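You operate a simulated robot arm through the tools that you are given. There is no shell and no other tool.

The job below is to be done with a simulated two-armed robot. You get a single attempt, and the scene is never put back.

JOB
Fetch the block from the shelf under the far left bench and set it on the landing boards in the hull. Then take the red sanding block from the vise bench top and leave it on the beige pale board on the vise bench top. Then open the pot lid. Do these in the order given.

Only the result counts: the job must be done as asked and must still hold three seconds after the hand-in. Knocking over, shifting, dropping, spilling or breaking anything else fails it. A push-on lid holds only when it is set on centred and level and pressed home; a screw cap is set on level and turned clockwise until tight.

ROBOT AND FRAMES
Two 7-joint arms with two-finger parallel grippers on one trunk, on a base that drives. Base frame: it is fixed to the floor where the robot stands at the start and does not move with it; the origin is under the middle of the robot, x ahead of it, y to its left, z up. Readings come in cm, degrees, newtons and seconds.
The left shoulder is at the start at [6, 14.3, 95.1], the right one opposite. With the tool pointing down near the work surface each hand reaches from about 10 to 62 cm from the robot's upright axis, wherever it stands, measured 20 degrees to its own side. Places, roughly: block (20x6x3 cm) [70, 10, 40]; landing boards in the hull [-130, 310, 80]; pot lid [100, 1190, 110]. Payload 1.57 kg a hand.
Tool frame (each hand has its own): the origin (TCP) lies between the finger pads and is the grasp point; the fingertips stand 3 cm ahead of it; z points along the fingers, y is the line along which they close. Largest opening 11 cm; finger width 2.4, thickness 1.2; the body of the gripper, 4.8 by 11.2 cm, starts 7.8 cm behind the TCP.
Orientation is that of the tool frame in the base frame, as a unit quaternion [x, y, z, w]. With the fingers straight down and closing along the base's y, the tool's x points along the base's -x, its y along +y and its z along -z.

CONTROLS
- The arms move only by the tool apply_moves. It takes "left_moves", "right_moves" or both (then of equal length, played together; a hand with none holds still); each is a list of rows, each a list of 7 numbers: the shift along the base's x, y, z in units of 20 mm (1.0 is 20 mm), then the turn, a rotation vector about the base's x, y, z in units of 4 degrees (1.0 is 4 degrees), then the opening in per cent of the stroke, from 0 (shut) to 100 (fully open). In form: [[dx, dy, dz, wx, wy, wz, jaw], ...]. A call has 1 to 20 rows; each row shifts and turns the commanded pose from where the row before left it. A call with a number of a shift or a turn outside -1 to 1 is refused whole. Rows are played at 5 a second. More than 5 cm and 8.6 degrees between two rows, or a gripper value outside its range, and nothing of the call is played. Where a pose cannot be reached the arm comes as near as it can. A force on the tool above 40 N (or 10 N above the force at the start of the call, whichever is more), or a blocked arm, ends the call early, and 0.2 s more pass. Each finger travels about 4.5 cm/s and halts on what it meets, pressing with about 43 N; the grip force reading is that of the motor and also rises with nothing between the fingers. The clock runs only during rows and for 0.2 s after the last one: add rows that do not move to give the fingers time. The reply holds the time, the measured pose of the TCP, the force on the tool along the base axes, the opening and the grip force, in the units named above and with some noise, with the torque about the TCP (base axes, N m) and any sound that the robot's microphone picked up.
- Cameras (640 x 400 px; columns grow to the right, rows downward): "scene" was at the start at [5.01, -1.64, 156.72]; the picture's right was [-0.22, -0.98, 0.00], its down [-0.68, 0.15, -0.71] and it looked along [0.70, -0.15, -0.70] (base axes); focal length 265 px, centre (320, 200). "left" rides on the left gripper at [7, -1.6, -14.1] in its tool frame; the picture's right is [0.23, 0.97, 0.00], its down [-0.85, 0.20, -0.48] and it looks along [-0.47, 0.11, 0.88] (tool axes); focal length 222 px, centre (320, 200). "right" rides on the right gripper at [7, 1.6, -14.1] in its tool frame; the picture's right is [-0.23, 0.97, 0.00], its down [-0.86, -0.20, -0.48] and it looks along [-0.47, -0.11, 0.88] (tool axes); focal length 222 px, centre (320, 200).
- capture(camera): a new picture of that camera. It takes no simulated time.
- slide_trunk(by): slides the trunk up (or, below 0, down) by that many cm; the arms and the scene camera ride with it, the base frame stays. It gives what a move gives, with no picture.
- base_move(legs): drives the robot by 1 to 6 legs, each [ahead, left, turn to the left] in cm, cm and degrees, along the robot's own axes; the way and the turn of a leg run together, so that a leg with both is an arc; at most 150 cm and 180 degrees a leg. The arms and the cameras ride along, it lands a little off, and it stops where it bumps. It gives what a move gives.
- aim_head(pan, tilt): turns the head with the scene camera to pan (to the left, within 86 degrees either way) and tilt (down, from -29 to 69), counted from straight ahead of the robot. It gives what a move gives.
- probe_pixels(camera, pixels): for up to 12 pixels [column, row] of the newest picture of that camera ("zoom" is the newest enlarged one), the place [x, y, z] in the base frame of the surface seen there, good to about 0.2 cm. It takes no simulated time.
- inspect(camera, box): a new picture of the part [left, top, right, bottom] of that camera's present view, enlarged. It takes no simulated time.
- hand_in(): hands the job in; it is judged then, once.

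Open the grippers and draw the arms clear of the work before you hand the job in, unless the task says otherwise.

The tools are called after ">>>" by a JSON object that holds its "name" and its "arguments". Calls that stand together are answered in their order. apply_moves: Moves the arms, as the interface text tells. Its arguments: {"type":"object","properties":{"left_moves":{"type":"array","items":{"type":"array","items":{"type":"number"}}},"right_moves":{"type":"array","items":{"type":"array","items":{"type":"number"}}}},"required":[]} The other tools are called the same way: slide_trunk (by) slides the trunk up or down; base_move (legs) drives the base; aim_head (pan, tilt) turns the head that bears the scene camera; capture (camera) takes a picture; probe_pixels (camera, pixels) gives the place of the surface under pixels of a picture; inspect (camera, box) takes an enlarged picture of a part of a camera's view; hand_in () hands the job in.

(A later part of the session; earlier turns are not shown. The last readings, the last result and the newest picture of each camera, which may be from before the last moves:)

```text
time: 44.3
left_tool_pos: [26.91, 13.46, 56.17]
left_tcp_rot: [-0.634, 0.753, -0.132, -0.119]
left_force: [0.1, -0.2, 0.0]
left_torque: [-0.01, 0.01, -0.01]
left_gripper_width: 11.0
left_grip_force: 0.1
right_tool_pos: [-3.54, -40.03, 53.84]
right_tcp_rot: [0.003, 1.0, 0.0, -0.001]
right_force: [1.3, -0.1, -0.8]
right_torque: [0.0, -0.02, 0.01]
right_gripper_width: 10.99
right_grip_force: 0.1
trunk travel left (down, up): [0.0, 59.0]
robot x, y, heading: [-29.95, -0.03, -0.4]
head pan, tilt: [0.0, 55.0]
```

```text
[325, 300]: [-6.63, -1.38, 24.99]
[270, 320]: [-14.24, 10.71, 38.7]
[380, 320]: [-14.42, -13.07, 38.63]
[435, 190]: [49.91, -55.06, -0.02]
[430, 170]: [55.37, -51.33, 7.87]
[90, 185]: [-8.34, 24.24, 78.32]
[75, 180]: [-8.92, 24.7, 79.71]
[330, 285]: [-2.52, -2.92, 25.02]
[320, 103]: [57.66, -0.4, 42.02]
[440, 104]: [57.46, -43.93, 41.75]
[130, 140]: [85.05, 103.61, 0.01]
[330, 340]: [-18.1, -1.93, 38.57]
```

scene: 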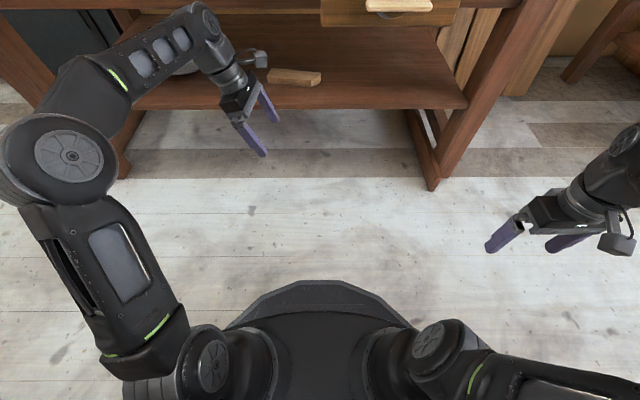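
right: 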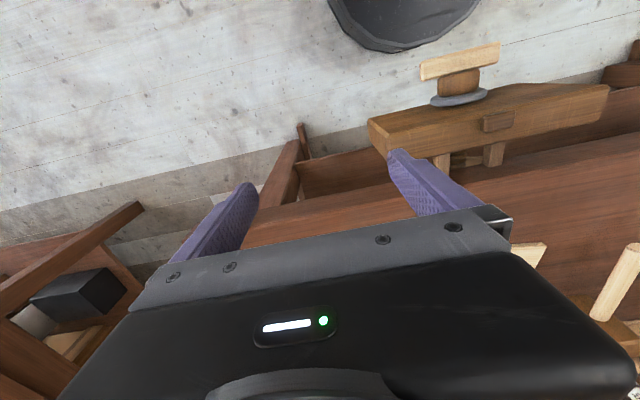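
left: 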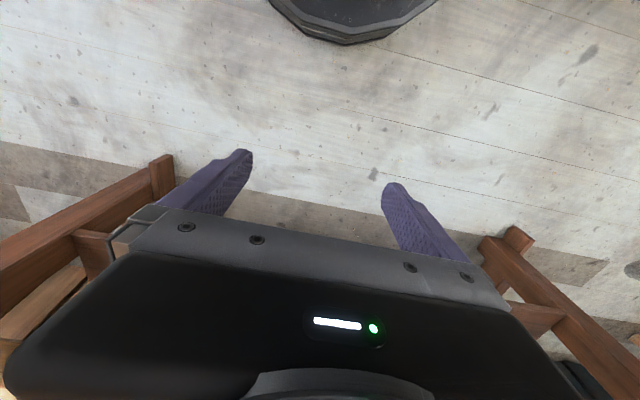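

The base rim is ≈27.5 cm ahead of the axis and only 25 cm high; the bench feet start at x≈50, so there's room up to x_r≈15–20. I bring the left tool back to the standard yaw, then pitch it forward for the pull.

>>> {"name": "apply_moves", "arguments": {"left_moves": [[-0.5, 0, 0, 0.986, -0.167, 0, 100], [-0.5, 0, 0, 0.986, -0.167, 0, 100], [-0.5, 0, 0, 0.986, -0.167, 0, 100], [-0.5, 0, 0, 0.986, -0.167, 0, 100], [-0.5, 0, 0, 0.986, -0.167, 0, 100], [0, 0, 0, 0, 0, -1, 100], [0, 0, 0, 0, 0, -1, 100], [0, 0, 0, 0, 0, -1, 100], [0, 0, 0, 0, 0, -1, 100], [0, 0, 0, 0, 0, -1, 100], [0, 0, 0, 0, 0, -1, 100], [0, 0, 0, 0, 0, -1, 100], [0, 0, 0, 0, 0, -1, 100], [0, 0, 0, 0, 0, -1, 100], [0, 0, 0, 0, 0, -1, 100], [0, 0, 0, 0, 0, -1, 100], [0, 0, 0, 0, 0, -1, 100], [0, 0, 0, 0, 0, -1, 100], [0, 0, 0, 0, 0, -1, 100], [0, 0, 0, 0, 0, -1, 100]]}}

>>> {"name": "apply_moves", "arguments": {"left_moves": [[0, 0, 0, 0, 0, -1, 100], [0, 0, 0, 0, 0, -1, 100], [0, 0, 0, 0, 0, -1, 100], [0, 0, 0, 0, 0, -1, 100], [0, 0, 0, 0, 0, -1, 100], [0.5, 0, 0, 0, -1, 0, 100], [0.5, 0, 0, 0, -1, 0, 100], [0.5, 0, 0, 0, -1, 0, 100], [0.5, 0, 0, 0, -1, 0, 100], [0.5, 0, 0, 0, -1, 0, 100], [0.5, 0, 0, 0, -1, 0, 100], [0.5, 0, 0, 0, -1, 0, 100], [0.5, 0, 0, 0, -1, 0, 100], [0.5, 0, 0, 0, -1, 0, 100], [0.5, 0, 0, 0, -1, 0, 100], [0.5, 0, 0, 0, -1, 0, 100]]}}

>>> {"name": "aim_head", "arguments": {"pan": 20, "tilt": 35}}

>>> {"name": "capture", "arguments": {"camera": "scene"}}

```text
time: 48.5
left_tool_pos: [21.89, 13.53, 56.08]
left_tcp_rot: [-0.17, 0.985, -0.025, 0.001]
left_force: [0.7, -0.3, 0.9]
left_torque: [0.02, 0.01, 0.0]
left_gripper_width: 10.97
left_grip_force: 0.0
right_tool_pos: [-3.49, -40.08, 53.92]
right_tcp_rot: [0.003, 1.0, 0.0, 0.0]
right_force: [0.1, 0.0, 0.1]
right_torque: [0.0, -0.01, 0.01]
right_gripper_width: 11.02
right_grip_force: 0.1
trunk travel left (down, up): [0.0, 59.0]
robot x, y, heading: [-30.22, -0.0, -0.6]
head pan, tilt: [0.0, 55.0]
```

```text
time: 51.9
left_tool_pos: [33.08, 13.54, 56.16]
left_tcp_rot: [0.011, 0.928, -0.02, 0.372]
left_force: [0.2, -0.2, 0.4]
left_torque: [0.01, 0.01, 0.02]
left_gripper_width: 11.03
left_grip_force: 0.0
right_tool_pos: [-3.5, -39.91, 53.79]
right_tcp_rot: [0.003, 1.0, 0.001, 0.001]
right_force: [-0.4, -0.4, 0.1]
right_torque: [0.0, 0.03, 0.01]
right_gripper_width: 11.03
right_grip_force: 0.2
trunk travel left (down, up): [0.0, 59.0]
robot x, y, heading: [-30.0, -0.13, -0.3]
head pan, tilt: [0.0, 55.0]
```

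```text
time: 52.7
left_tool_pos: [33.01, 13.6, 55.92]
left_tcp_rot: [0.012, 0.928, -0.02, 0.371]
left_force: [0.3, 0.0, 0.4]
left_torque: [-0.02, 0.03, -0.04]
left_gripper_width: 11.01
left_grip_force: 0.0
right_tool_pos: [-3.57, -39.96, 53.94]
right_tcp_rot: [0.003, 1.0, 0.0, 0.001]
right_force: [0.8, -0.9, 0.2]
right_torque: [0.0, 0.0, 0.01]
right_gripper_width: 10.99
right_grip_force: 0.1
trunk travel left (down, up): [0.0, 59.0]
robot x, y, heading: [-29.93, 0.25, -0.4]
head pan, tilt: [20.0, 35.0]
```

```text
taken
```

scene: 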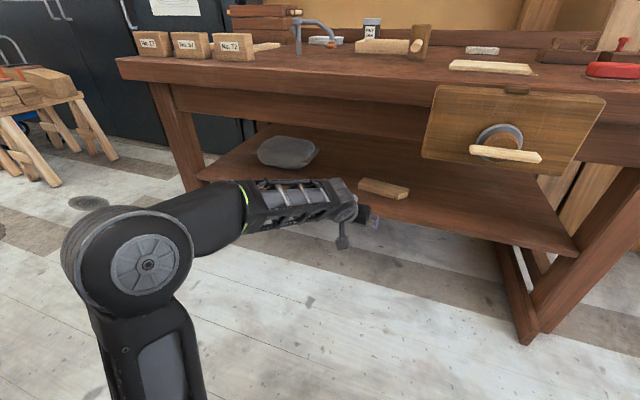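

The tool is pitched forward 44° now. I probe the forearm and wrist tops to check the under-bench clearance of this posture.

>>> {"name": "probe_pixels", "arguments": {"camera": "scene", "pixels": [[148, 265], [100, 215], [160, 205], [215, 195], [260, 183], [300, 180], [340, 182], [345, 200], [365, 210], [342, 240], [380, 222], [90, 330]]}}

>>> {"name": "inspect", "arguments": {"camera": "scene", "box": [200, 140, 440, 290]}}

```text
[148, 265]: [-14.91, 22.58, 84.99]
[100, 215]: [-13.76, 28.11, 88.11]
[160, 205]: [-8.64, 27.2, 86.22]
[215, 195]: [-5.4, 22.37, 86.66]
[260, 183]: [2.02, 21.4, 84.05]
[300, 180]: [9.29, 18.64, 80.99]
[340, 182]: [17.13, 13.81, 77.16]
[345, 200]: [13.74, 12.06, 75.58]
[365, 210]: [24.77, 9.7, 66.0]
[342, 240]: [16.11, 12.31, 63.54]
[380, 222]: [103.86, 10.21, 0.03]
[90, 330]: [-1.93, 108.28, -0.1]
```

```text
2.67 times, centred on (320, 215) of scene
```

zoom: 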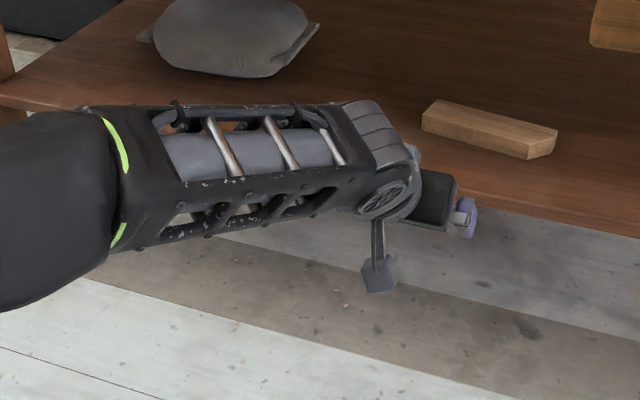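

Wrist top sits ≈21 cm above and 16 cm behind the TCP, so at the right height it fits below the apron. I retract and lower the left hand, pitch to 50°, and tuck the right hand back before driving in.

>>> {"name": "apply_moves", "arguments": {"left_moves": [[-0.5, -0.25, -0.375, 0, -0.19, 0.06, 100], [-0.5, -0.25, -0.375, 0, -0.19, 0.06, 100], [-0.5, -0.25, -0.375, 0, -0.19, 0.06, 100], [-0.5, -0.25, -0.375, 0, -0.19, 0.06, 100], [-0.5, -0.25, -0.375, 0, -0.19, 0, 100], [-0.5, -0.25, -0.375, 0, -0.19, 0, 100], [-0.5, -0.25, -0.375, 0, -0.19, 0, 100], [-0.5, -0.25, -0.375, 0, -0.19, 0, 100]], "right_moves": [[-0.6, -0.3, 0, 0, 0, 0, 100], [-0.6, -0.3, 0, 0, 0, 0, 100], [-0.6, -0.3, 0, 0, 0, 0, 100], [-0.6, -0.3, 0, 0, 0, 0, 100], [-0.6, -0.3, 0, 0, 0, 0, 100], [-0.6, -0.3, 0, 0, 0, 0, 100], [-0.6, -0.3, 0, 0, 0, 0, 100], [-0.6, -0.3, 0, 0, 0, 0, 100]]}}

>>> {"name": "aim_head", "arguments": {"pan": 0, "tilt": 35}}

>>> {"name": "capture", "arguments": {"camera": "scene"}}

```text
time: 54.5
left_tool_pos: [24.84, 9.58, 50.21]
left_tcp_rot: [0.004, 0.907, -0.017, 0.421]
left_force: [0.5, 0.2, 0.1]
left_torque: [0.0, 0.0, -0.01]
left_gripper_width: 10.99
left_grip_force: 0.1
right_tool_pos: [-13.36, -44.77, 54.04]
right_tcp_rot: [0.003, 1.0, 0.0, 0.0]
right_force: [-0.1, 0.0, 1.1]
right_torque: [-0.01, 0.01, 0.03]
right_gripper_width: 10.98
right_grip_force: 0.1
trunk travel left (down, up): [0.0, 59.0]
robot x, y, heading: [-29.99, 0.03, -0.3]
head pan, tilt: [20.0, 35.0]
```

```text
time: 55.3
left_tool_pos: [24.93, 9.66, 50.24]
left_tcp_rot: [0.005, 0.908, -0.017, 0.419]
left_force: [0.2, 0.2, 0.7]
left_torque: [0.01, -0.01, -0.02]
left_gripper_width: 11.0
left_grip_force: 0.0
right_tool_pos: [-13.34, -44.7, 54.06]
right_tcp_rot: [0.003, 1.0, -0.001, 0.0]
right_force: [-0.4, -0.2, 0.1]
right_torque: [0.01, -0.01, 0.01]
right_gripper_width: 10.99
right_grip_force: 0.0
trunk travel left (down, up): [0.0, 59.0]
robot x, y, heading: [-29.8, -0.06, -0.4]
head pan, tilt: [0.0, 35.0]
```

```text
taken
```

scene: 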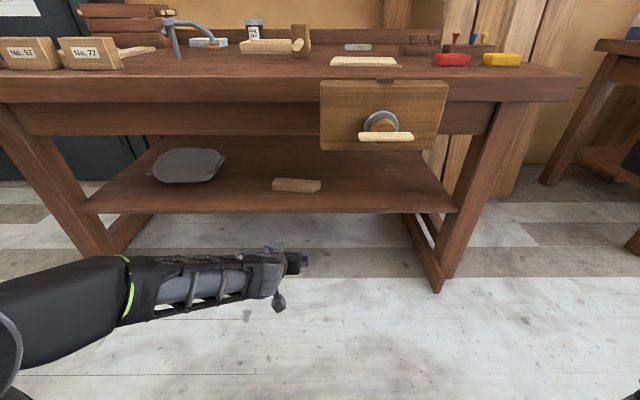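

The path is clear: hand at z≈50, ahead of the block. I drive forward 38 cm so that the fingers come just in front of the block, over the shelf edge.

>>> {"name": "base_move", "arguments": {"legs": [[38, 0, 0]]}}

>>> {"name": "capture", "arguments": {"camera": "scene"}}

>>> {"name": "capture", "arguments": {"camera": "left"}}

```text
time: 57.7
left_tool_pos: [62.94, 9.45, 50.21]
left_tcp_rot: [0.005, 0.907, -0.017, 0.42]
left_force: [-0.2, -0.2, 0.4]
left_torque: [-0.02, 0.03, -0.02]
left_gripper_width: 11.02
left_grip_force: 0.1
right_tool_pos: [24.57, -45.14, 54.02]
right_tcp_rot: [0.002, 1.0, 0.001, 0.0]
right_force: [-1.1, -0.1, -0.3]
right_torque: [0.0, -0.03, 0.02]
right_gripper_width: 10.98
right_grip_force: 0.0
trunk travel left (down, up): [0.0, 59.0]
robot x, y, heading: [7.79, -0.56, -0.2]
head pan, tilt: [0.0, 35.0]
```

```text
taken
```

scene: 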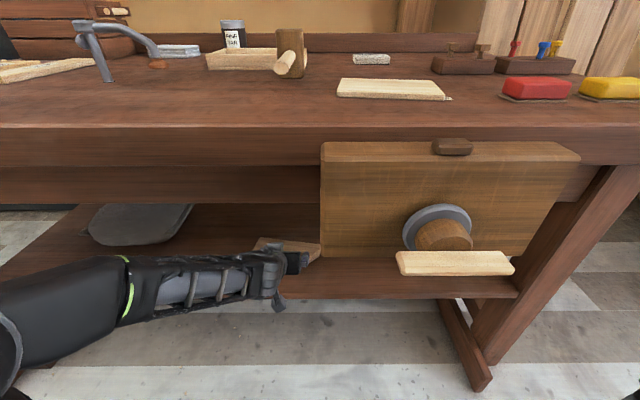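

```text
taken
```

left: 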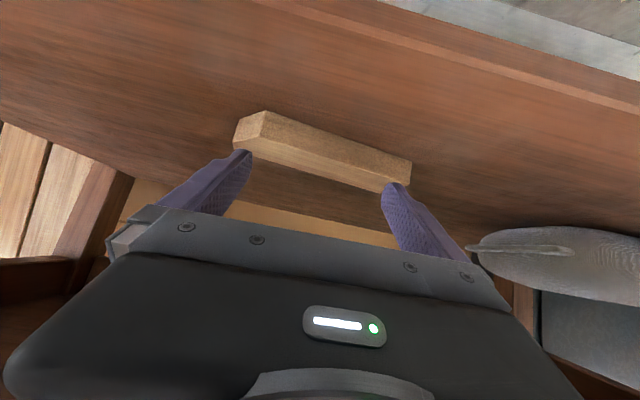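

The left camera sees the block between the fingertips (corners near (238,135), (265,112), (412,162), (385,192)). I probe it to refine the block pose and finger alignment.

>>> {"name": "probe_pixels", "arguments": {"camera": "left", "pixels": [[262, 116], [410, 162], [385, 188], [255, 142], [240, 132], [320, 145], [238, 155], [395, 190], [320, 110], [300, 165]]}}

>>> {"name": "inspect", "arguments": {"camera": "left", "box": [200, 80, 460, 240]}}

```text
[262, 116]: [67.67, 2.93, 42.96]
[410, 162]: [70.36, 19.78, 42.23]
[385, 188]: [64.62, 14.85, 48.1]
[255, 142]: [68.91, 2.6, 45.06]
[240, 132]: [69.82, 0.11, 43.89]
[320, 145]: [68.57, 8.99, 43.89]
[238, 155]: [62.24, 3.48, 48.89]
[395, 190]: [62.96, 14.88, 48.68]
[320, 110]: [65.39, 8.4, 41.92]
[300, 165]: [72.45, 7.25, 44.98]
```

```text
2.46 times, centred on (330, 160) of left
```

zoom: 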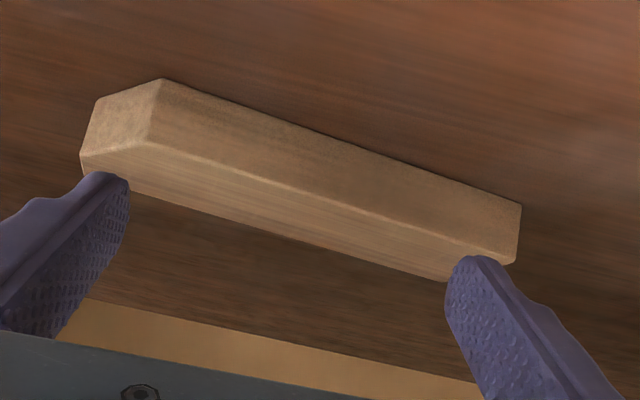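

Everything agrees with the earlier probes. Keeping the fingers open, I reach forward over the block by 13.3 cm at z≈49 so that the tips pass behind its back face.

>>> {"name": "apply_moves", "arguments": {"left_moves": [[0.475, 0, -0.043, 0, 0, 0, 100], [0.475, 0, -0.043, 0, 0, 0, 100], [0.475, 0, -0.043, 0, 0, 0, 100], [0.475, 0, -0.043, 0, 0, 0, 100], [0.475, 0, -0.043, 0, 0, 0, 100], [0.475, 0, -0.043, 0, 0, 0, 100], [0.475, 0, -0.043, 0, 0, 0, 100], [0.475, 0, -0.043, 0, 0, 0, 100], [0.475, 0, -0.043, 0, 0, 0, 100], [0.475, 0, -0.043, 0, 0, 0, 100], [0.475, 0, -0.043, 0, 0, 0, 100], [0.475, 0, -0.043, 0, 0, 0, 100], [0.475, 0, -0.043, 0, 0, 0, 100], [0.475, 0, -0.043, 0, 0, 0, 100]]}}

>>> {"name": "capture", "arguments": {"camera": "left"}}

>>> {"name": "capture", "arguments": {"camera": "scene"}}

```text
time: 60.7
left_tool_pos: [76.26, 9.34, 49.05]
left_tcp_rot: [0.004, 0.907, -0.017, 0.42]
left_force: [0.4, -0.8, -0.3]
left_torque: [0.01, -0.02, -0.01]
left_gripper_width: 11.02
left_grip_force: 0.1
right_tool_pos: [24.64, -44.98, 54.06]
right_tcp_rot: [0.003, 1.0, 0.0, 0.0]
right_force: [0.8, -1.1, -0.1]
right_torque: [-0.02, -0.01, 0.02]
right_gripper_width: 11.0
right_grip_force: 0.1
trunk travel left (down, up): [0.0, 59.0]
robot x, y, heading: [8.42, -0.07, -0.3]
head pan, tilt: [0.0, 35.0]
```

```text
taken
```

left: 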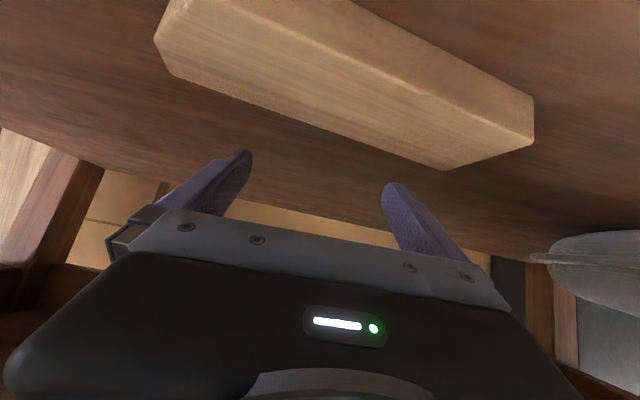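

```text
taken
```

scene: 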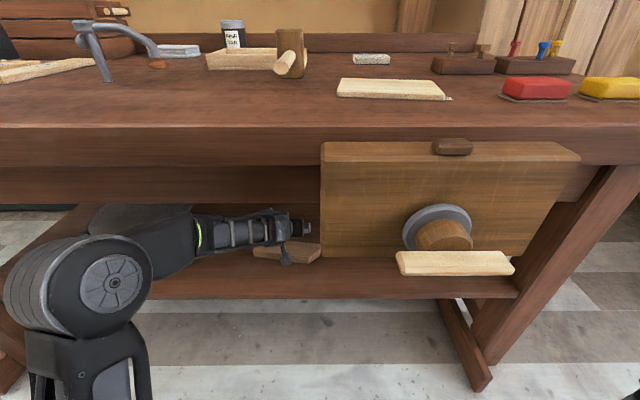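

The fingers are fully past the block's back edge. I go 1.2 cm further, then lower to just above the shelf while easing the pitch back to about 40°.

>>> {"name": "apply_moves", "arguments": {"left_moves": [[0.6, 0, 0, 0, 0, 0, 100], [0, 0, -0.4, 0, 0.5, 0, 100], [0, 0, -0.4, 0, 0.5, 0, 100], [0, 0, -0.3, 0, 0.5, 0, 100], [0, 0, -0.2, 0, 0.5, 0, 100], [0, 0, -0.2, 0, 0.5, 0, 100], [0, 0, 0, 0, 0, 0, 100]]}}

>>> {"name": "capture", "arguments": {"camera": "left"}}

>>> {"name": "capture", "arguments": {"camera": "scene"}}

```text
time: 62.3
left_tool_pos: [77.11, 9.26, 45.82]
left_tcp_rot: [0.006, 0.941, -0.018, 0.338]
left_force: [-0.2, 1.0, 0.0]
left_torque: [-0.02, 0.0, -0.01]
left_gripper_width: 11.01
left_grip_force: 0.1
right_tool_pos: [24.48, -45.04, 54.0]
right_tcp_rot: [0.002, 1.0, 0.0, 0.001]
right_force: [-0.8, -0.2, -0.2]
right_torque: [-0.05, 0.0, 0.04]
right_gripper_width: 10.98
right_grip_force: 0.0
trunk travel left (down, up): [0.0, 59.0]
robot x, y, heading: [7.74, 0.13, -0.5]
head pan, tilt: [0.0, 35.0]
```

```text
taken
```

left: 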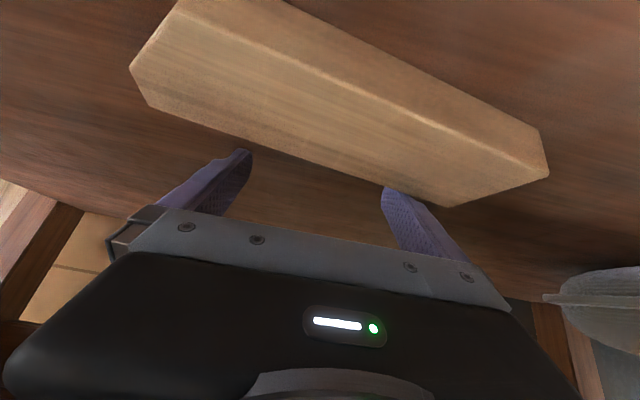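

```text
taken
```

scene: 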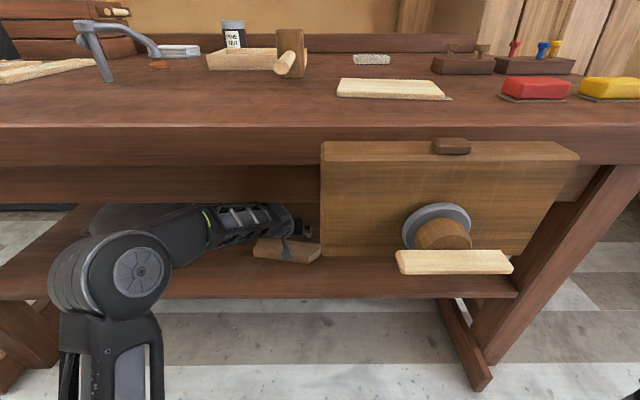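

Tips are behind and near the shelf (corner ≈ z 42.8) without contact force. I begin pulling toward −x slowly and check the force and the block after 5 cm.

>>> {"name": "apply_moves", "arguments": {"left_moves": [[-0.3, 0, 0, 0, 0, 0, 100], [-0.3, 0, 0, 0, 0, 0, 100], [-0.3, 0, 0, 0, 0, 0, 100], [-0.3, 0, 0, 0, 0, 0, 100], [-0.3, 0, 0, 0, 0, 0, 100], [-0.3, 0, 0, 0, 0, 0, 100], [-0.3, 0, 0, 0, 0, 0, 100], [-0.3, 0, 0, 0, 0, 0, 100]]}}

>>> {"name": "capture", "arguments": {"camera": "left"}}

>>> {"name": "capture", "arguments": {"camera": "scene"}}

```text
time: 64.1
left_tool_pos: [72.65, 9.27, 46.05]
left_tcp_rot: [0.004, 0.94, -0.018, 0.341]
left_force: [1.3, 0.6, 1.8]
left_torque: [0.13, -0.03, -0.07]
left_gripper_width: 11.0
left_grip_force: 0.2
right_tool_pos: [24.7, -45.03, 54.15]
right_tcp_rot: [0.002, 1.0, 0.0, 0.001]
right_force: [0.1, 0.3, 0.7]
right_torque: [0.0, 0.02, -0.01]
right_gripper_width: 11.0
right_grip_force: 0.0
trunk travel left (down, up): [0.0, 59.0]
robot x, y, heading: [7.94, -0.34, -0.4]
head pan, tilt: [0.0, 35.0]
```

```text
taken
```

left: 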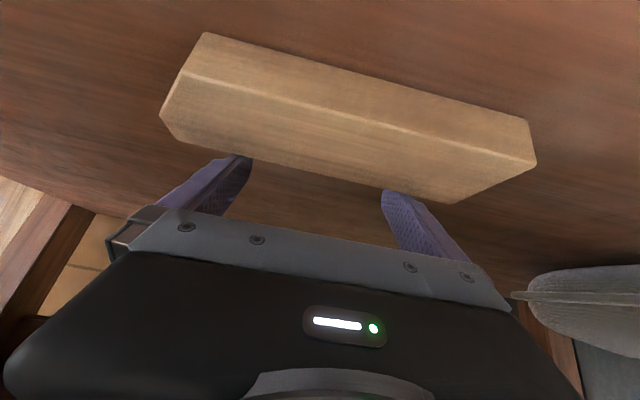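

```text
taken
```

scene: 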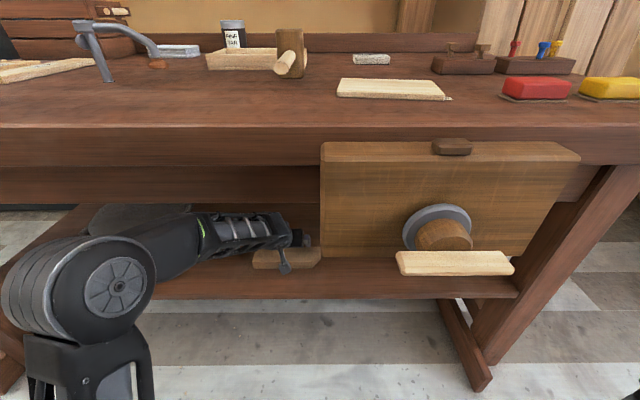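

The block follows with about 2 N and has squared up to the fingers. I continue the pull about 7 cm and then check the block's position.

>>> {"name": "apply_moves", "arguments": {"left_moves": [[-0.3, 0, 0, 0, 0, 0, 100], [-0.3, 0, 0, 0, 0, 0, 100], [-0.3, 0, 0, 0, 0, 0, 100], [-0.3, 0, 0, 0, 0, 0, 100], [-0.3, 0, 0, 0, 0, 0, 100], [-0.3, 0, 0, 0, 0, 0, 100], [-0.3, 0, 0, 0, 0, 0, 100], [-0.3, 0, 0, 0, 0, 0, 100], [-0.3, 0, 0, 0, 0, 0, 100], [-0.3, 0, 0, 0, 0, 0, 100], [-0.3, 0, 0, 0, 0, 0, 100], [-0.3, 0, 0, 0, 0, 0, 100]]}}

>>> {"name": "capture", "arguments": {"camera": "left"}}

>>> {"name": "capture", "arguments": {"camera": "scene"}}

```text
time: 66.7
left_tool_pos: [65.56, 9.38, 46.09]
left_tcp_rot: [0.003, 0.94, -0.017, 0.34]
left_force: [5.0, 0.4, 8.7]
left_torque: [-0.13, -0.01, 0.04]
left_gripper_width: 10.97
left_grip_force: 0.1
right_tool_pos: [24.7, -45.05, 54.0]
right_tcp_rot: [0.003, 1.0, 0.0, 0.0]
right_force: [-0.2, 0.4, 0.5]
right_torque: [0.0, -0.04, 0.04]
right_gripper_width: 11.0
right_grip_force: 0.0
trunk travel left (down, up): [0.0, 59.0]
robot x, y, heading: [8.18, -0.41, -0.3]
head pan, tilt: [0.0, 35.0]
```

```text
taken
```

left: 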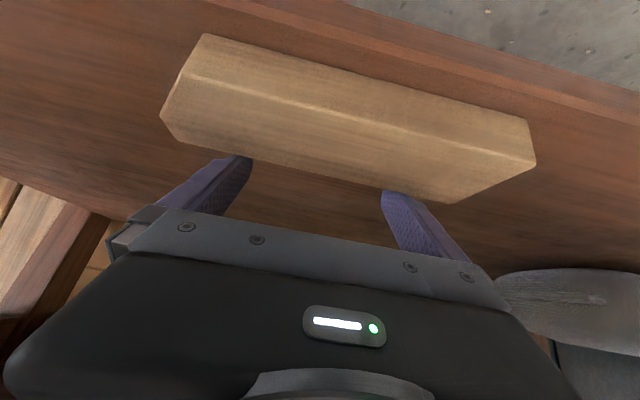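

```text
taken
```

scene: 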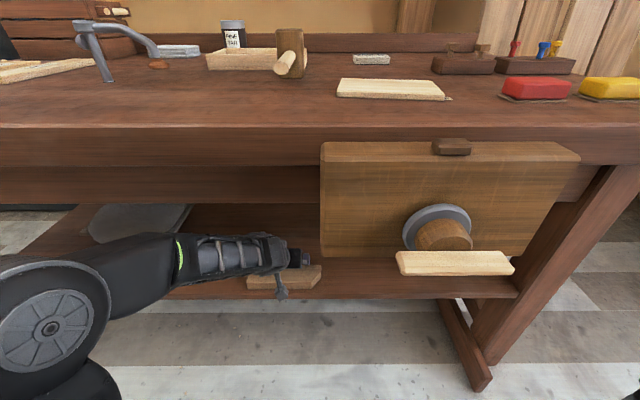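

Pull is going well (forces ≤10 N). I probe the block's corners in the left picture for its exact new position.

>>> {"name": "probe_pixels", "arguments": {"camera": "left", "pixels": [[208, 38], [525, 122], [530, 160], [190, 80], [165, 118], [350, 110], [455, 198], [300, 165], [183, 60], [520, 160]]}}

```text
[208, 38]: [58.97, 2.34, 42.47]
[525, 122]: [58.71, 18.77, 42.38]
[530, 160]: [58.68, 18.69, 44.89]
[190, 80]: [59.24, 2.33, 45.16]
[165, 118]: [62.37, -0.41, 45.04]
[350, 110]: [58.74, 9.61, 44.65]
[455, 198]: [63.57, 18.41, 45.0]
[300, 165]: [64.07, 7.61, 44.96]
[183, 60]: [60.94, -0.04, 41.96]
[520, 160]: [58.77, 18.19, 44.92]
```

Block now spans x 58.8–64.6, y −0.6…18.9. I pull 1.8 cm more so its centre is near x≈60, then back the fingers off (+x), raise and retract above it.

>>> {"name": "apply_moves", "arguments": {"left_moves": [[-0.3, 0, 0, 0, 0, 0, 100], [-0.3, 0, 0, 0, 0, 0, 100], [-0.3, 0, 0, 0, 0, 0, 100], [0, 0, 0, 0, 0, 0, 100], [0.4, 0, 0, 0, 0, 0, 100], [0.5, 0, 0, 0, 0, 0, 100], [0, 0, 0.5, 0, 0, 0, 100], [0, 0, 0.5, 0, 0, 0, 100], [0, 0, 0.5, 0, 0, 0, 100], [0, 0, 0.5, 0, 0, 0, 100]]}}

>>> {"name": "capture", "arguments": {"camera": "left"}}

>>> {"name": "probe_pixels", "arguments": {"camera": "left", "pixels": [[320, 60], [320, 100], [320, 140], [400, 120]]}}

```text
time: 68.9
left_tool_pos: [65.51, 9.31, 49.71]
left_tcp_rot: [0.003, 0.94, -0.017, 0.34]
left_force: [-0.8, -0.5, 0.7]
left_torque: [0.03, 0.0, -0.01]
left_gripper_width: 10.99
left_grip_force: 0.2
right_tool_pos: [24.73, -44.98, 54.0]
right_tcp_rot: [0.003, 1.0, 0.0, 0.0]
right_force: [-0.4, 0.5, 0.3]
right_torque: [-0.01, 0.02, -0.01]
right_gripper_width: 11.01
right_grip_force: 0.1
trunk travel left (down, up): [0.0, 59.0]
robot x, y, heading: [7.97, -0.23, -0.3]
head pan, tilt: [0.0, 35.0]
```

```text
taken
```

left: 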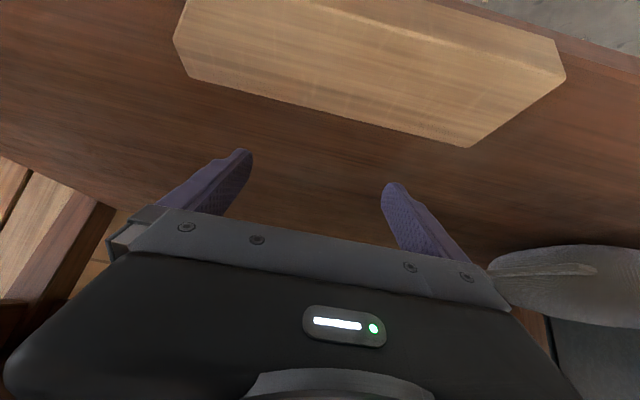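

```text
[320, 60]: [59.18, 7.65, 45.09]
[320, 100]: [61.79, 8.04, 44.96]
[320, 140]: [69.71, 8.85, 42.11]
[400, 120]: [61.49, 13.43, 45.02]
```

The block is flat and clear of the fingers. I retract the hand over it and back the base out 25 cm to re-orient in open space.

>>> {"name": "apply_moves", "arguments": {"left_moves": [[-0.8, 0, 0.05, 0, 0, 0, 100], [-0.8, 0, 0.05, 0, 0, 0, 100], [-0.8, 0, 0.05, 0, 0, 0, 100], [-0.8, 0, 0.05, 0, 0, 0, 100], [-0.8, 0, 0.05, 0, 0, 0, 100], [-0.8, 0, 0.05, 0, 0, 0, 100], [-0.8, 0, 0.05, 0, 0, 0, 100], [-0.8, 0, 0.05, 0, 0, 0, 100]]}}

>>> {"name": "base_move", "arguments": {"legs": [[-25, 0, 0]]}}

>>> {"name": "capture", "arguments": {"camera": "scene"}}

```text
time: 70.7
left_tool_pos: [52.63, 9.6, 50.65]
left_tcp_rot: [0.003, 0.941, -0.017, 0.339]
left_force: [0.4, -0.4, 0.2]
left_torque: [0.01, 0.01, 0.01]
left_gripper_width: 10.99
left_grip_force: 0.1
right_tool_pos: [24.72, -44.96, 54.08]
right_tcp_rot: [0.003, 1.0, 0.0, 0.0]
right_force: [0.4, -0.2, -0.4]
right_torque: [0.02, 0.0, 0.0]
right_gripper_width: 11.0
right_grip_force: 0.1
trunk travel left (down, up): [0.0, 59.0]
robot x, y, heading: [8.2, -0.26, -0.5]
head pan, tilt: [0.0, 35.0]
```

```text
time: 72.6
left_tool_pos: [27.56, 9.49, 50.64]
left_tcp_rot: [0.004, 0.94, -0.018, 0.34]
left_force: [-0.9, 0.1, -0.1]
left_torque: [-0.05, -0.02, 0.0]
left_gripper_width: 11.03
left_grip_force: 0.1
right_tool_pos: [-0.63, -44.8, 54.0]
right_tcp_rot: [0.005, 1.0, 0.0, 0.0]
right_force: [0.0, -0.2, 0.1]
right_torque: [0.02, 0.02, 0.01]
right_gripper_width: 11.0
right_grip_force: 0.0
trunk travel left (down, up): [0.0, 59.0]
robot x, y, heading: [-17.38, 0.15, -0.8]
head pan, tilt: [0.0, 35.0]
```

```text
taken
```

scene: 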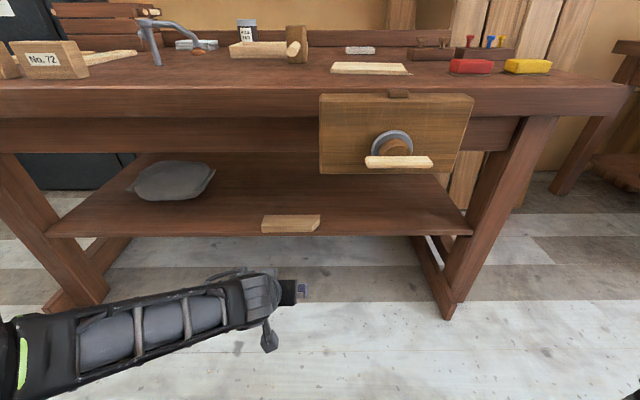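

Now the block lies at the shelf's front edge at (290,224). I zoom in and probe its corners exactly.

>>> {"name": "inspect", "arguments": {"camera": "scene", "box": [242, 195, 342, 257]}}

>>> {"name": "probe_pixels", "arguments": {"camera": "zoom", "pixels": [[135, 128], [495, 128], [128, 195], [450, 195], [128, 230], [450, 235], [300, 160], [490, 150], [60, 250], [320, 250]]}}

```text
6.40 times, centred on (292, 226) of scene
```

zoom: 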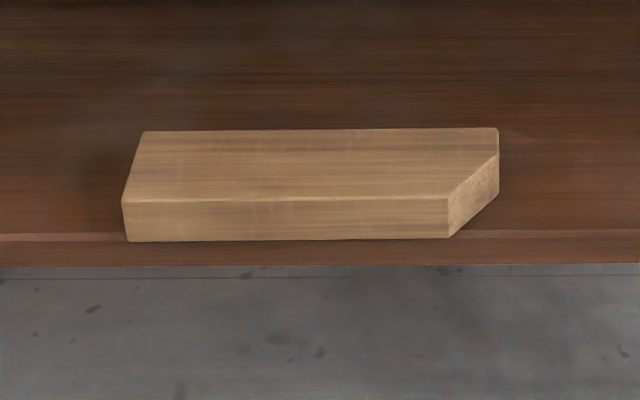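

```text
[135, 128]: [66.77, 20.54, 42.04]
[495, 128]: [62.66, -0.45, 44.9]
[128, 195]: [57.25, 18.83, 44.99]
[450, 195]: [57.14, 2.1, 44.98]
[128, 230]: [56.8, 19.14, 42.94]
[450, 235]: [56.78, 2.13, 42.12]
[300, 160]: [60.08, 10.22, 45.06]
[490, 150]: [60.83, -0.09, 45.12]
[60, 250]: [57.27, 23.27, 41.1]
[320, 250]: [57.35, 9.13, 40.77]
```

Block is now at x 56.9–62.7, y −0.6…19.2, square to the bench; centre ≈ (59.9, 9.5). I unpitch the tool and yaw it +91° so it closes along x.

>>> {"name": "apply_moves", "arguments": {"left_moves": [[0, 0.2, 0, 0, 0.98, 0, 100], [0, 0.2, 0, 0, 0.98, 0, 100], [0, 0.2, 0, 0, 0.98, 0, 100], [0, 0.2, 0, 0, 0.98, 0, 100], [0, 0.2, 0, 0, 0.98, 0, 100], [0, 0.2, 0, 0, 0.98, 0, 100], [0, 0.2, 0, 0, 0.98, 0, 100], [0, 0.2, 0, 0, 0.98, 0, 100], [0, 0.2, 0, 0, 0.98, 0, 100], [0, 0.2, 0, 0, 0.98, 0, 100], [0, 0, 0, 0, 0, 1, 100], [0, 0, 0, 0, 0, 1, 100], [0, 0, 0, 0, 0, 1, 100], [0, 0, 0, 0, 0, 1, 100], [0, 0, 0, 0, 0, 1, 100], [0, 0, 0, 0, 0, 1, 100], [0, 0, 0, 0, 0, 1, 100], [0, 0, 0, 0, 0, 1, 100], [0, 0, 0, 0, 0, 1, 100], [0, 0, 0, 0, 0, 1, 100]]}}

>>> {"name": "apply_moves", "arguments": {"left_moves": [[0, 0, 0, 0, 0, 1, 100], [0, 0, 0, 0, 0, 1, 100], [0, 0, 0, 0, 0, 1, 100], [0, 0, 0, 0, 0, 1, 100], [0, 0, 0, 0, 0, 1, 100], [0, 0, 0, 0, 0, 1, 100], [0, 0, 0, 0, 0, 1, 100], [0, 0, 0, 0, 0, 1, 100], [0, 0, 0, 0, 0, 1, 100], [0, 0, 0, 0, 0, 1, 100], [0, 0, 0, 0, 0, 1, 100], [0, 0, 0, 0, 0, 1, 100], [0, 0, 0, 0, 0, 0.8, 100]]}}

```text
time: 76.8
left_tool_pos: [27.56, 13.37, 50.8]
left_tcp_rot: [-0.344, 0.939, -0.015, 0.012]
left_force: [-0.3, 0.2, 0.4]
left_torque: [-0.06, -0.01, -0.01]
left_gripper_width: 11.01
left_grip_force: 0.0
right_tool_pos: [-0.54, -44.81, 53.89]
right_tcp_rot: [0.005, 1.0, -0.001, 0.0]
right_force: [0.3, 0.0, 0.3]
right_torque: [0.02, -0.02, 0.02]
right_gripper_width: 10.99
right_grip_force: 0.0
trunk travel left (down, up): [0.0, 59.0]
robot x, y, heading: [-17.02, 0.21, -0.4]
head pan, tilt: [0.0, 35.0]
```

```text
time: 79.6
left_tool_pos: [27.72, 13.55, 50.68]
left_tcp_rot: [0.715, -0.699, 0.009, -0.017]
left_force: [-0.1, -0.2, -0.2]
left_torque: [-0.02, 0.0, 0.02]
left_gripper_width: 10.99
left_grip_force: 0.1
right_tool_pos: [-0.56, -44.83, 54.01]
right_tcp_rot: [0.005, 1.0, -0.001, 0.001]
right_force: [0.7, 0.5, -0.3]
right_torque: [-0.01, 0.01, 0.01]
right_gripper_width: 10.98
right_grip_force: 0.0
trunk travel left (down, up): [0.0, 59.0]
robot x, y, heading: [-17.12, -0.13, -0.3]
head pan, tilt: [0.0, 35.0]
```

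Closing axis is now along −x with ~2° tilt errors, which I correct while leaning the tool 45° (wrist toward +y).

>>> {"name": "apply_moves", "arguments": {"left_moves": [[0, 0, 0, 0, 0.53, 0, 100], [0, 0, 0, 0, 0, -0.32, 100], [0, -0.2, 0, -0.9, 0, 0, 100], [0, -0.2, 0, -0.9, 0, 0, 100], [0, -0.2, 0, -0.9, 0, 0, 100], [0, -0.2, 0, -0.9, 0, 0, 100], [0, -0.2, 0, -0.9, 0, 0, 100], [0, -0.2, 0, -0.9, 0, 0, 100], [0, -0.2, 0, -0.9, 0, 0, 100], [0, -0.2, 0, -0.9, 0, 0, 100], [0, -0.2, 0, -0.9, 0, 0, 100], [0, -0.2, 0, -0.9, 0, 0, 100], [0, 0, 0, -0.9, 0, 0, 100], [0, 0, 0, -0.9, 0, 0, 100], [0, 0, 0, 0, 0, 0, 100]]}}

>>> {"name": "aim_head", "arguments": {"pan": 25, "tilt": 35}}

>>> {"name": "capture", "arguments": {"camera": "scene"}}

```text
time: 82.8
left_tool_pos: [27.58, 9.57, 50.6]
left_tcp_rot: [0.659, -0.658, 0.256, 0.257]
left_force: [-0.3, 0.4, -0.7]
left_torque: [-0.04, 0.0, 0.01]
left_gripper_width: 11.02
left_grip_force: 0.0
right_tool_pos: [-0.54, -44.88, 54.07]
right_tcp_rot: [0.005, 1.0, 0.0, 0.0]
right_force: [-0.5, -0.2, 0.3]
right_torque: [0.01, 0.01, 0.0]
right_gripper_width: 10.98
right_grip_force: 0.0
trunk travel left (down, up): [0.0, 59.0]
robot x, y, heading: [-16.86, 0.29, -0.8]
head pan, tilt: [0.0, 35.0]
```

```text
time: 83.7
left_tool_pos: [27.61, 9.59, 50.7]
left_tcp_rot: [0.659, -0.659, 0.257, 0.257]
left_force: [0.9, 1.7, -0.8]
left_torque: [0.01, -0.01, 0.01]
left_gripper_width: 11.01
left_grip_force: 0.0
right_tool_pos: [-0.54, -44.86, 54.05]
right_tcp_rot: [0.006, 1.0, 0.0, 0.0]
right_force: [-0.2, 0.5, 0.5]
right_torque: [0.0, 0.01, 0.03]
right_gripper_width: 11.02
right_grip_force: 0.0
trunk travel left (down, up): [0.0, 59.0]
robot x, y, heading: [-16.87, 0.21, -0.9]
head pan, tilt: [25.0, 35.0]
```

```text
taken
```

scene: 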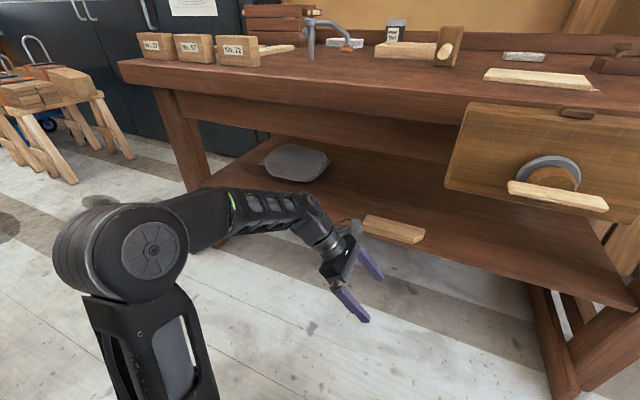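

Orientation is exactly as wanted (lean 42.7°, closing along x). I probe the wrist and forearm tops for clearance under the apron.

>>> {"name": "probe_pixels", "arguments": {"camera": "scene", "pixels": [[315, 198], [322, 212], [300, 196], [270, 192], [240, 192], [215, 190], [180, 200], [150, 250], [100, 205], [318, 230], [345, 224], [335, 255]]}}

>>> {"name": "inspect", "arguments": {"camera": "scene", "box": [200, 160, 440, 340]}}

```text
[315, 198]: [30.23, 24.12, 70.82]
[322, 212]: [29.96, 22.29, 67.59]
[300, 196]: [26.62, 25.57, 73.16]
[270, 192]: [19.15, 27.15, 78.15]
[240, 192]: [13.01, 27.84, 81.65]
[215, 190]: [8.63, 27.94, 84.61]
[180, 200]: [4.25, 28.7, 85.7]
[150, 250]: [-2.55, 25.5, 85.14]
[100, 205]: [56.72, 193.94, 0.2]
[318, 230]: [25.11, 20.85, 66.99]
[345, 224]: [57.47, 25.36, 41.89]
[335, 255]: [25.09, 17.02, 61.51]
```

```text
2.22 times, centred on (320, 250) of scene
```

zoom: 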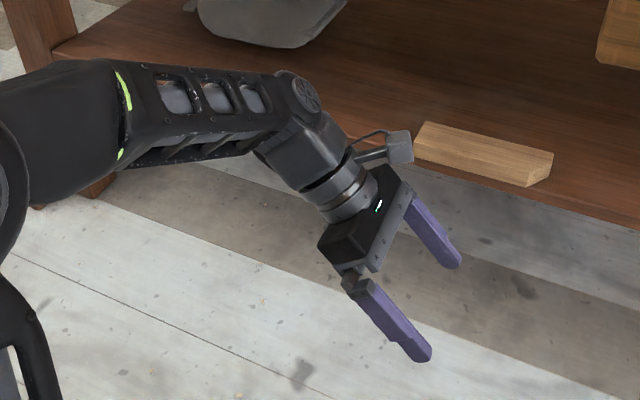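

At z≈49 the forearm would just touch the apron, so I lean to 50° (wrist ~2 cm lower). Then I drive in 25 cm with the hand still in front of the apron.

>>> {"name": "apply_moves", "arguments": {"left_moves": [[0, 0, 0, -0.92, 0, 0, 100], [0, 0, 0, -0.92, 0, 0, 100], [0, 0, 0, 0, 0, 0, 100]]}}

>>> {"name": "base_move", "arguments": {"legs": [[24, 0, 0]]}}

>>> {"name": "capture", "arguments": {"camera": "scene"}}

>>> {"name": "capture", "arguments": {"camera": "left"}}

```text
time: 84.5
left_tool_pos: [27.73, 9.52, 50.59]
left_tcp_rot: [0.641, -0.641, 0.298, 0.298]
left_force: [0.2, -0.2, 0.2]
left_torque: [0.02, -0.04, 0.01]
left_gripper_width: 10.99
left_grip_force: 0.1
right_tool_pos: [-0.35, -44.82, 54.04]
right_tcp_rot: [0.006, 1.0, 0.0, 0.0]
right_force: [0.6, -0.3, -0.9]
right_torque: [0.03, 0.02, 0.0]
right_gripper_width: 10.99
right_grip_force: 0.0
trunk travel left (down, up): [0.0, 59.0]
robot x, y, heading: [-16.95, -0.23, -0.7]
head pan, tilt: [25.0, 35.0]
```

```text
time: 86.2
left_tool_pos: [51.77, 9.43, 50.7]
left_tcp_rot: [0.642, -0.64, 0.3, 0.299]
left_force: [-0.5, 0.7, 0.3]
left_torque: [-0.01, 0.03, 0.01]
left_gripper_width: 11.0
left_grip_force: 0.2
right_tool_pos: [23.77, -45.03, 54.03]
right_tcp_rot: [0.004, 1.0, -0.001, -0.001]
right_force: [0.1, -0.2, 0.1]
right_torque: [-0.01, -0.02, 0.0]
right_gripper_width: 11.0
right_grip_force: 0.0
trunk travel left (down, up): [0.0, 59.0]
robot x, y, heading: [7.29, -0.14, -0.5]
head pan, tilt: [25.0, 35.0]
```

```text
taken
```

scene: 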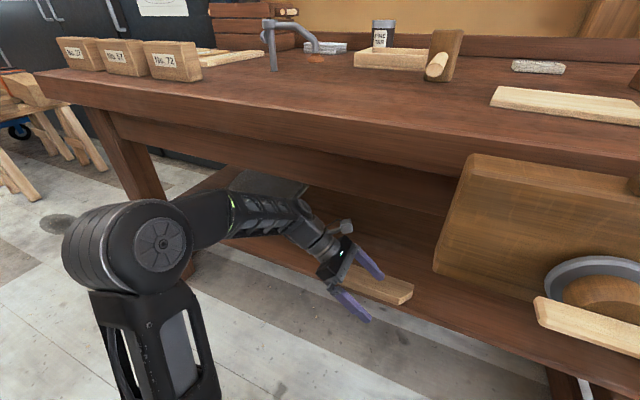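

```text
taken
```

left: 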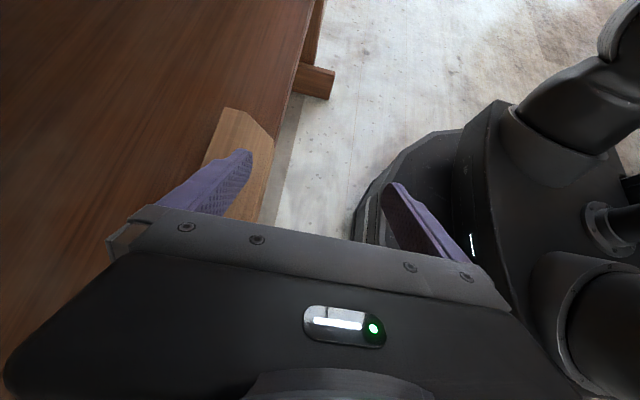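

The hand is poised just in front with the back finger above the block. I check wrist/forearm tops against the apron before advancing.

>>> {"name": "probe_pixels", "arguments": {"camera": "scene", "pixels": [[303, 205], [295, 197], [280, 197], [262, 195], [240, 192], [225, 190], [318, 222], [325, 240], [345, 225], [160, 245], [310, 215], [330, 172]]}}

```text
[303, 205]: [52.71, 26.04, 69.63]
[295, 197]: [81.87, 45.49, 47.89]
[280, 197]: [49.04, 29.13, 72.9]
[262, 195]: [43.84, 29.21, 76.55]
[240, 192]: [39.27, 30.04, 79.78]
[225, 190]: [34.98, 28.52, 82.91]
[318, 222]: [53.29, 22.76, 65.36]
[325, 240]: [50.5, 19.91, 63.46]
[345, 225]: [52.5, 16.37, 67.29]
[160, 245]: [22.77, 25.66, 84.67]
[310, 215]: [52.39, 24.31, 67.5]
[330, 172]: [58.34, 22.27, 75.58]
```

Predicted clearance at the apron is about 1.5 cm at z≈48.7. I lower 2 cm and move forward 8.1 cm in small steps, watching the force.

>>> {"name": "apply_moves", "arguments": {"left_moves": [[0, 0, -0.33, 0, 0, 0, 100], [0, 0, -0.33, 0, 0, 0, 100], [0, 0, -0.33, 0, 0, 0, 100], [0.4, 0, 0, 0, 0, 0, 100], [0.4, 0, 0, 0, 0, 0, 100], [0.4, 0, 0, 0, 0, 0, 100], [0.4, 0, 0, 0, 0, 0, 100], [0.4, 0, 0, 0, 0, 0, 100], [0.4, 0, 0, 0, 0, 0, 100], [0.4, 0, 0, 0, 0, 0, 100], [0.4, 0, 0, 0, 0, 0, 100], [0.4, 0, 0, 0, 0, 0, 100], [0.4, 0, 0, 0, 0, 0, 100]]}}

>>> {"name": "capture", "arguments": {"camera": "scene"}}

>>> {"name": "capture", "arguments": {"camera": "left"}}

```text
time: 89.0
left_tool_pos: [59.96, 9.32, 48.66]
left_tcp_rot: [0.641, -0.64, 0.299, 0.299]
left_force: [0.0, -0.2, -1.2]
left_torque: [0.0, 0.02, -0.04]
left_gripper_width: 11.01
left_grip_force: 0.0
right_tool_pos: [23.83, -45.02, 53.95]
right_tcp_rot: [0.004, 1.0, 0.0, 0.0]
right_force: [-0.4, -0.6, 0.2]
right_torque: [-0.01, 0.02, -0.02]
right_gripper_width: 11.01
right_grip_force: 0.1
trunk travel left (down, up): [0.0, 59.0]
robot x, y, heading: [7.16, -0.42, -0.2]
head pan, tilt: [25.0, 35.0]
```

```text
taken
```

scene: 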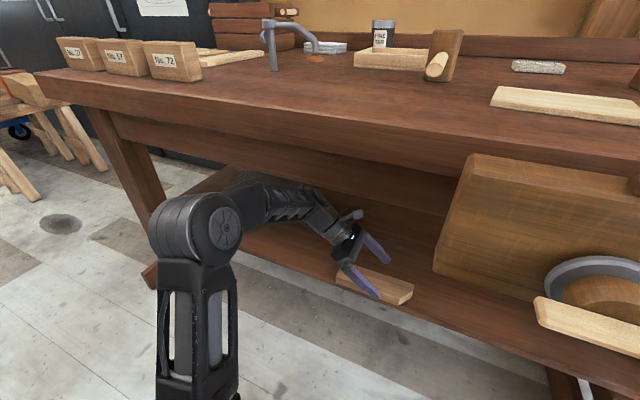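

```text
taken
```

left: 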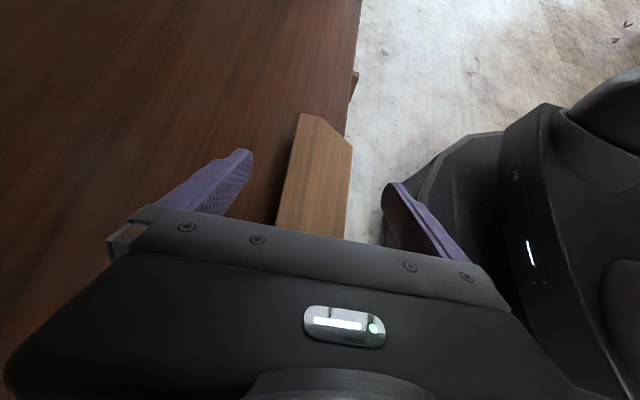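

No contact; fingers straddle the block (back finger (220,180), front finger (420,220)). I lower 3.5 cm with a small +y shift toward the block's centre of mass.

>>> {"name": "apply_moves", "arguments": {"left_moves": [[0, 0.12, -0.35, 0, 0, 0, 100], [0, 0.12, -0.35, 0, 0, 0, 100], [0, 0.12, -0.35, 0, 0, 0, 100], [0, 0.12, -0.35, 0, 0, 0, 100], [0, 0.12, -0.33, 0, 0, 0, 100], [0, 0, 0, 0, 0, 0, 100]]}}

>>> {"name": "capture", "arguments": {"camera": "left"}}

```text
time: 90.4
left_tool_pos: [59.81, 10.67, 45.14]
left_tcp_rot: [0.642, -0.64, 0.299, 0.298]
left_force: [-0.3, -0.1, 0.4]
left_torque: [0.01, 0.01, 0.0]
left_gripper_width: 10.97
left_grip_force: 0.1
right_tool_pos: [23.77, -45.09, 54.04]
right_tcp_rot: [0.003, 1.0, 0.0, 0.0]
right_force: [-0.1, -0.2, 0.1]
right_torque: [0.01, 0.0, -0.04]
right_gripper_width: 11.0
right_grip_force: 0.1
trunk travel left (down, up): [0.0, 59.0]
robot x, y, heading: [7.08, -0.03, -0.6]
head pan, tilt: [25.0, 35.0]
```

```text
taken
```

left: 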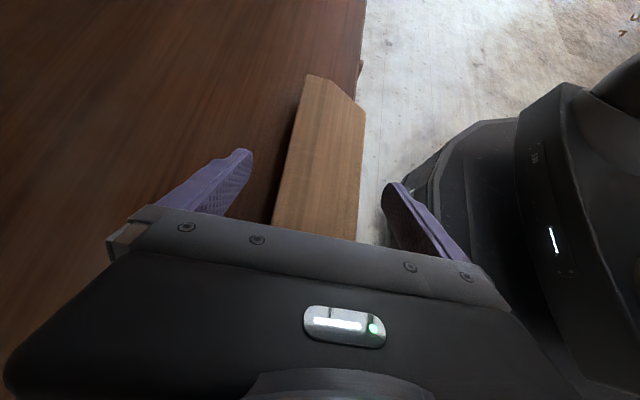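

The fingers straddle the block at the right height with no contact. I close the gripper and hold to let it clamp.

>>> {"name": "apply_moves", "arguments": {"left_moves": [[0, 0, 0, 0, 0, 0, 60], [0, 0, 0, 0, 0, 0, 40], [0, 0, 0, 0, 0, 0, 20], [0, 0, 0, 0, 0, 0, 0], [0, 0, 0, 0, 0, 0, 0], [0, 0, 0, 0, 0, 0, 0]]}}

>>> {"name": "capture", "arguments": {"camera": "left"}}

```text
time: 91.8
left_tool_pos: [59.86, 10.6, 45.26]
left_tcp_rot: [0.642, -0.639, 0.3, 0.299]
left_force: [-0.7, 0.2, 1.2]
left_torque: [-0.03, 0.01, -0.02]
left_gripper_width: 6.0
left_grip_force: 39.8
right_tool_pos: [23.78, -45.04, 54.07]
right_tcp_rot: [0.003, 1.0, 0.0, 0.001]
right_force: [0.0, 0.7, -0.3]
right_torque: [-0.02, 0.0, 0.01]
right_gripper_width: 10.99
right_grip_force: 0.0
trunk travel left (down, up): [0.0, 59.0]
robot x, y, heading: [7.47, -0.08, -0.5]
head pan, tilt: [25.0, 35.0]
```

```text
taken
```

left: 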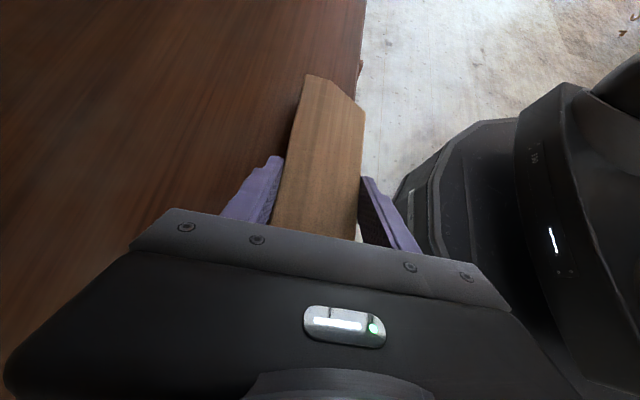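

The grip holds at 6.0 cm with 39.8 N. I lift 1.8 cm and pull the hand straight out by 10 cm.

>>> {"name": "apply_moves", "arguments": {"left_moves": [[0, 0, 0.3, 0, 0, 0, 0], [0, 0, 0.3, 0, 0, 0, 0], [0, 0, 0.3, 0, 0, 0, 0], [-0.4, 0, 0, 0, 0, 0, 0], [-0.5, 0, 0, 0, 0, 0, 0], [-0.6, 0, 0, 0, 0, 0, 0], [-0.7, 0, 0, 0, 0, 0, 0], [-0.7, 0, 0, 0, 0, 0, 0], [-0.7, 0, 0, 0, 0, 0, 0], [-0.7, 0, 0, 0, 0, 0, 0], [-0.7, 0, 0, 0, 0, 0, 0]]}}

>>> {"name": "capture", "arguments": {"camera": "scene"}}

>>> {"name": "capture", "arguments": {"camera": "left"}}

```text
time: 94.2
left_tool_pos: [49.88, 10.44, 46.99]
left_tcp_rot: [0.642, -0.64, 0.299, 0.299]
left_force: [-0.5, -0.7, 0.4]
left_torque: [0.0, 0.01, 0.0]
left_gripper_width: 5.93
left_grip_force: 43.1
right_tool_pos: [23.82, -45.0, 54.07]
right_tcp_rot: [0.003, 1.0, 0.0, 0.0]
right_force: [0.3, 0.3, 0.5]
right_torque: [-0.01, 0.0, 0.01]
right_gripper_width: 10.99
right_grip_force: 0.0
trunk travel left (down, up): [0.0, 59.0]
robot x, y, heading: [7.41, -0.8, -0.4]
head pan, tilt: [25.0, 35.0]
```

```text
taken
```

scene: 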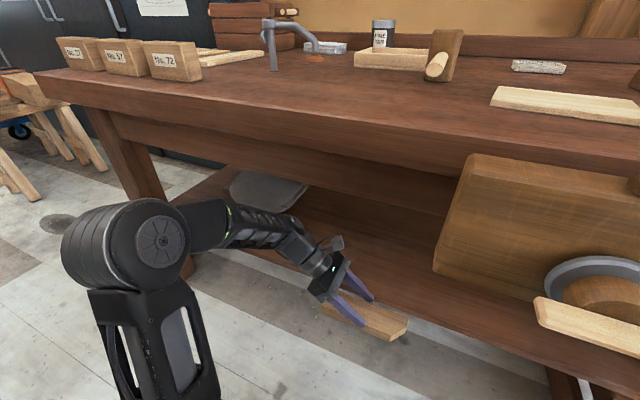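

```text
taken
```

left: 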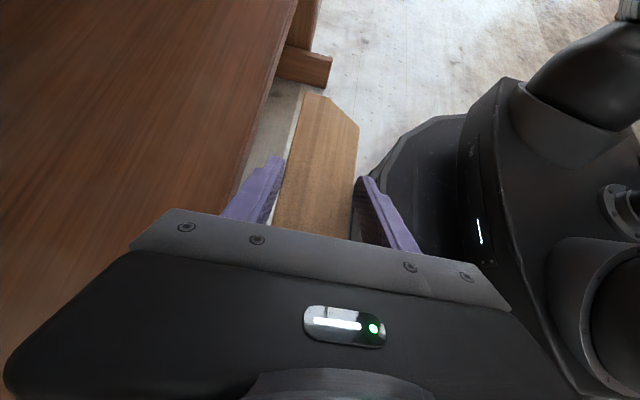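

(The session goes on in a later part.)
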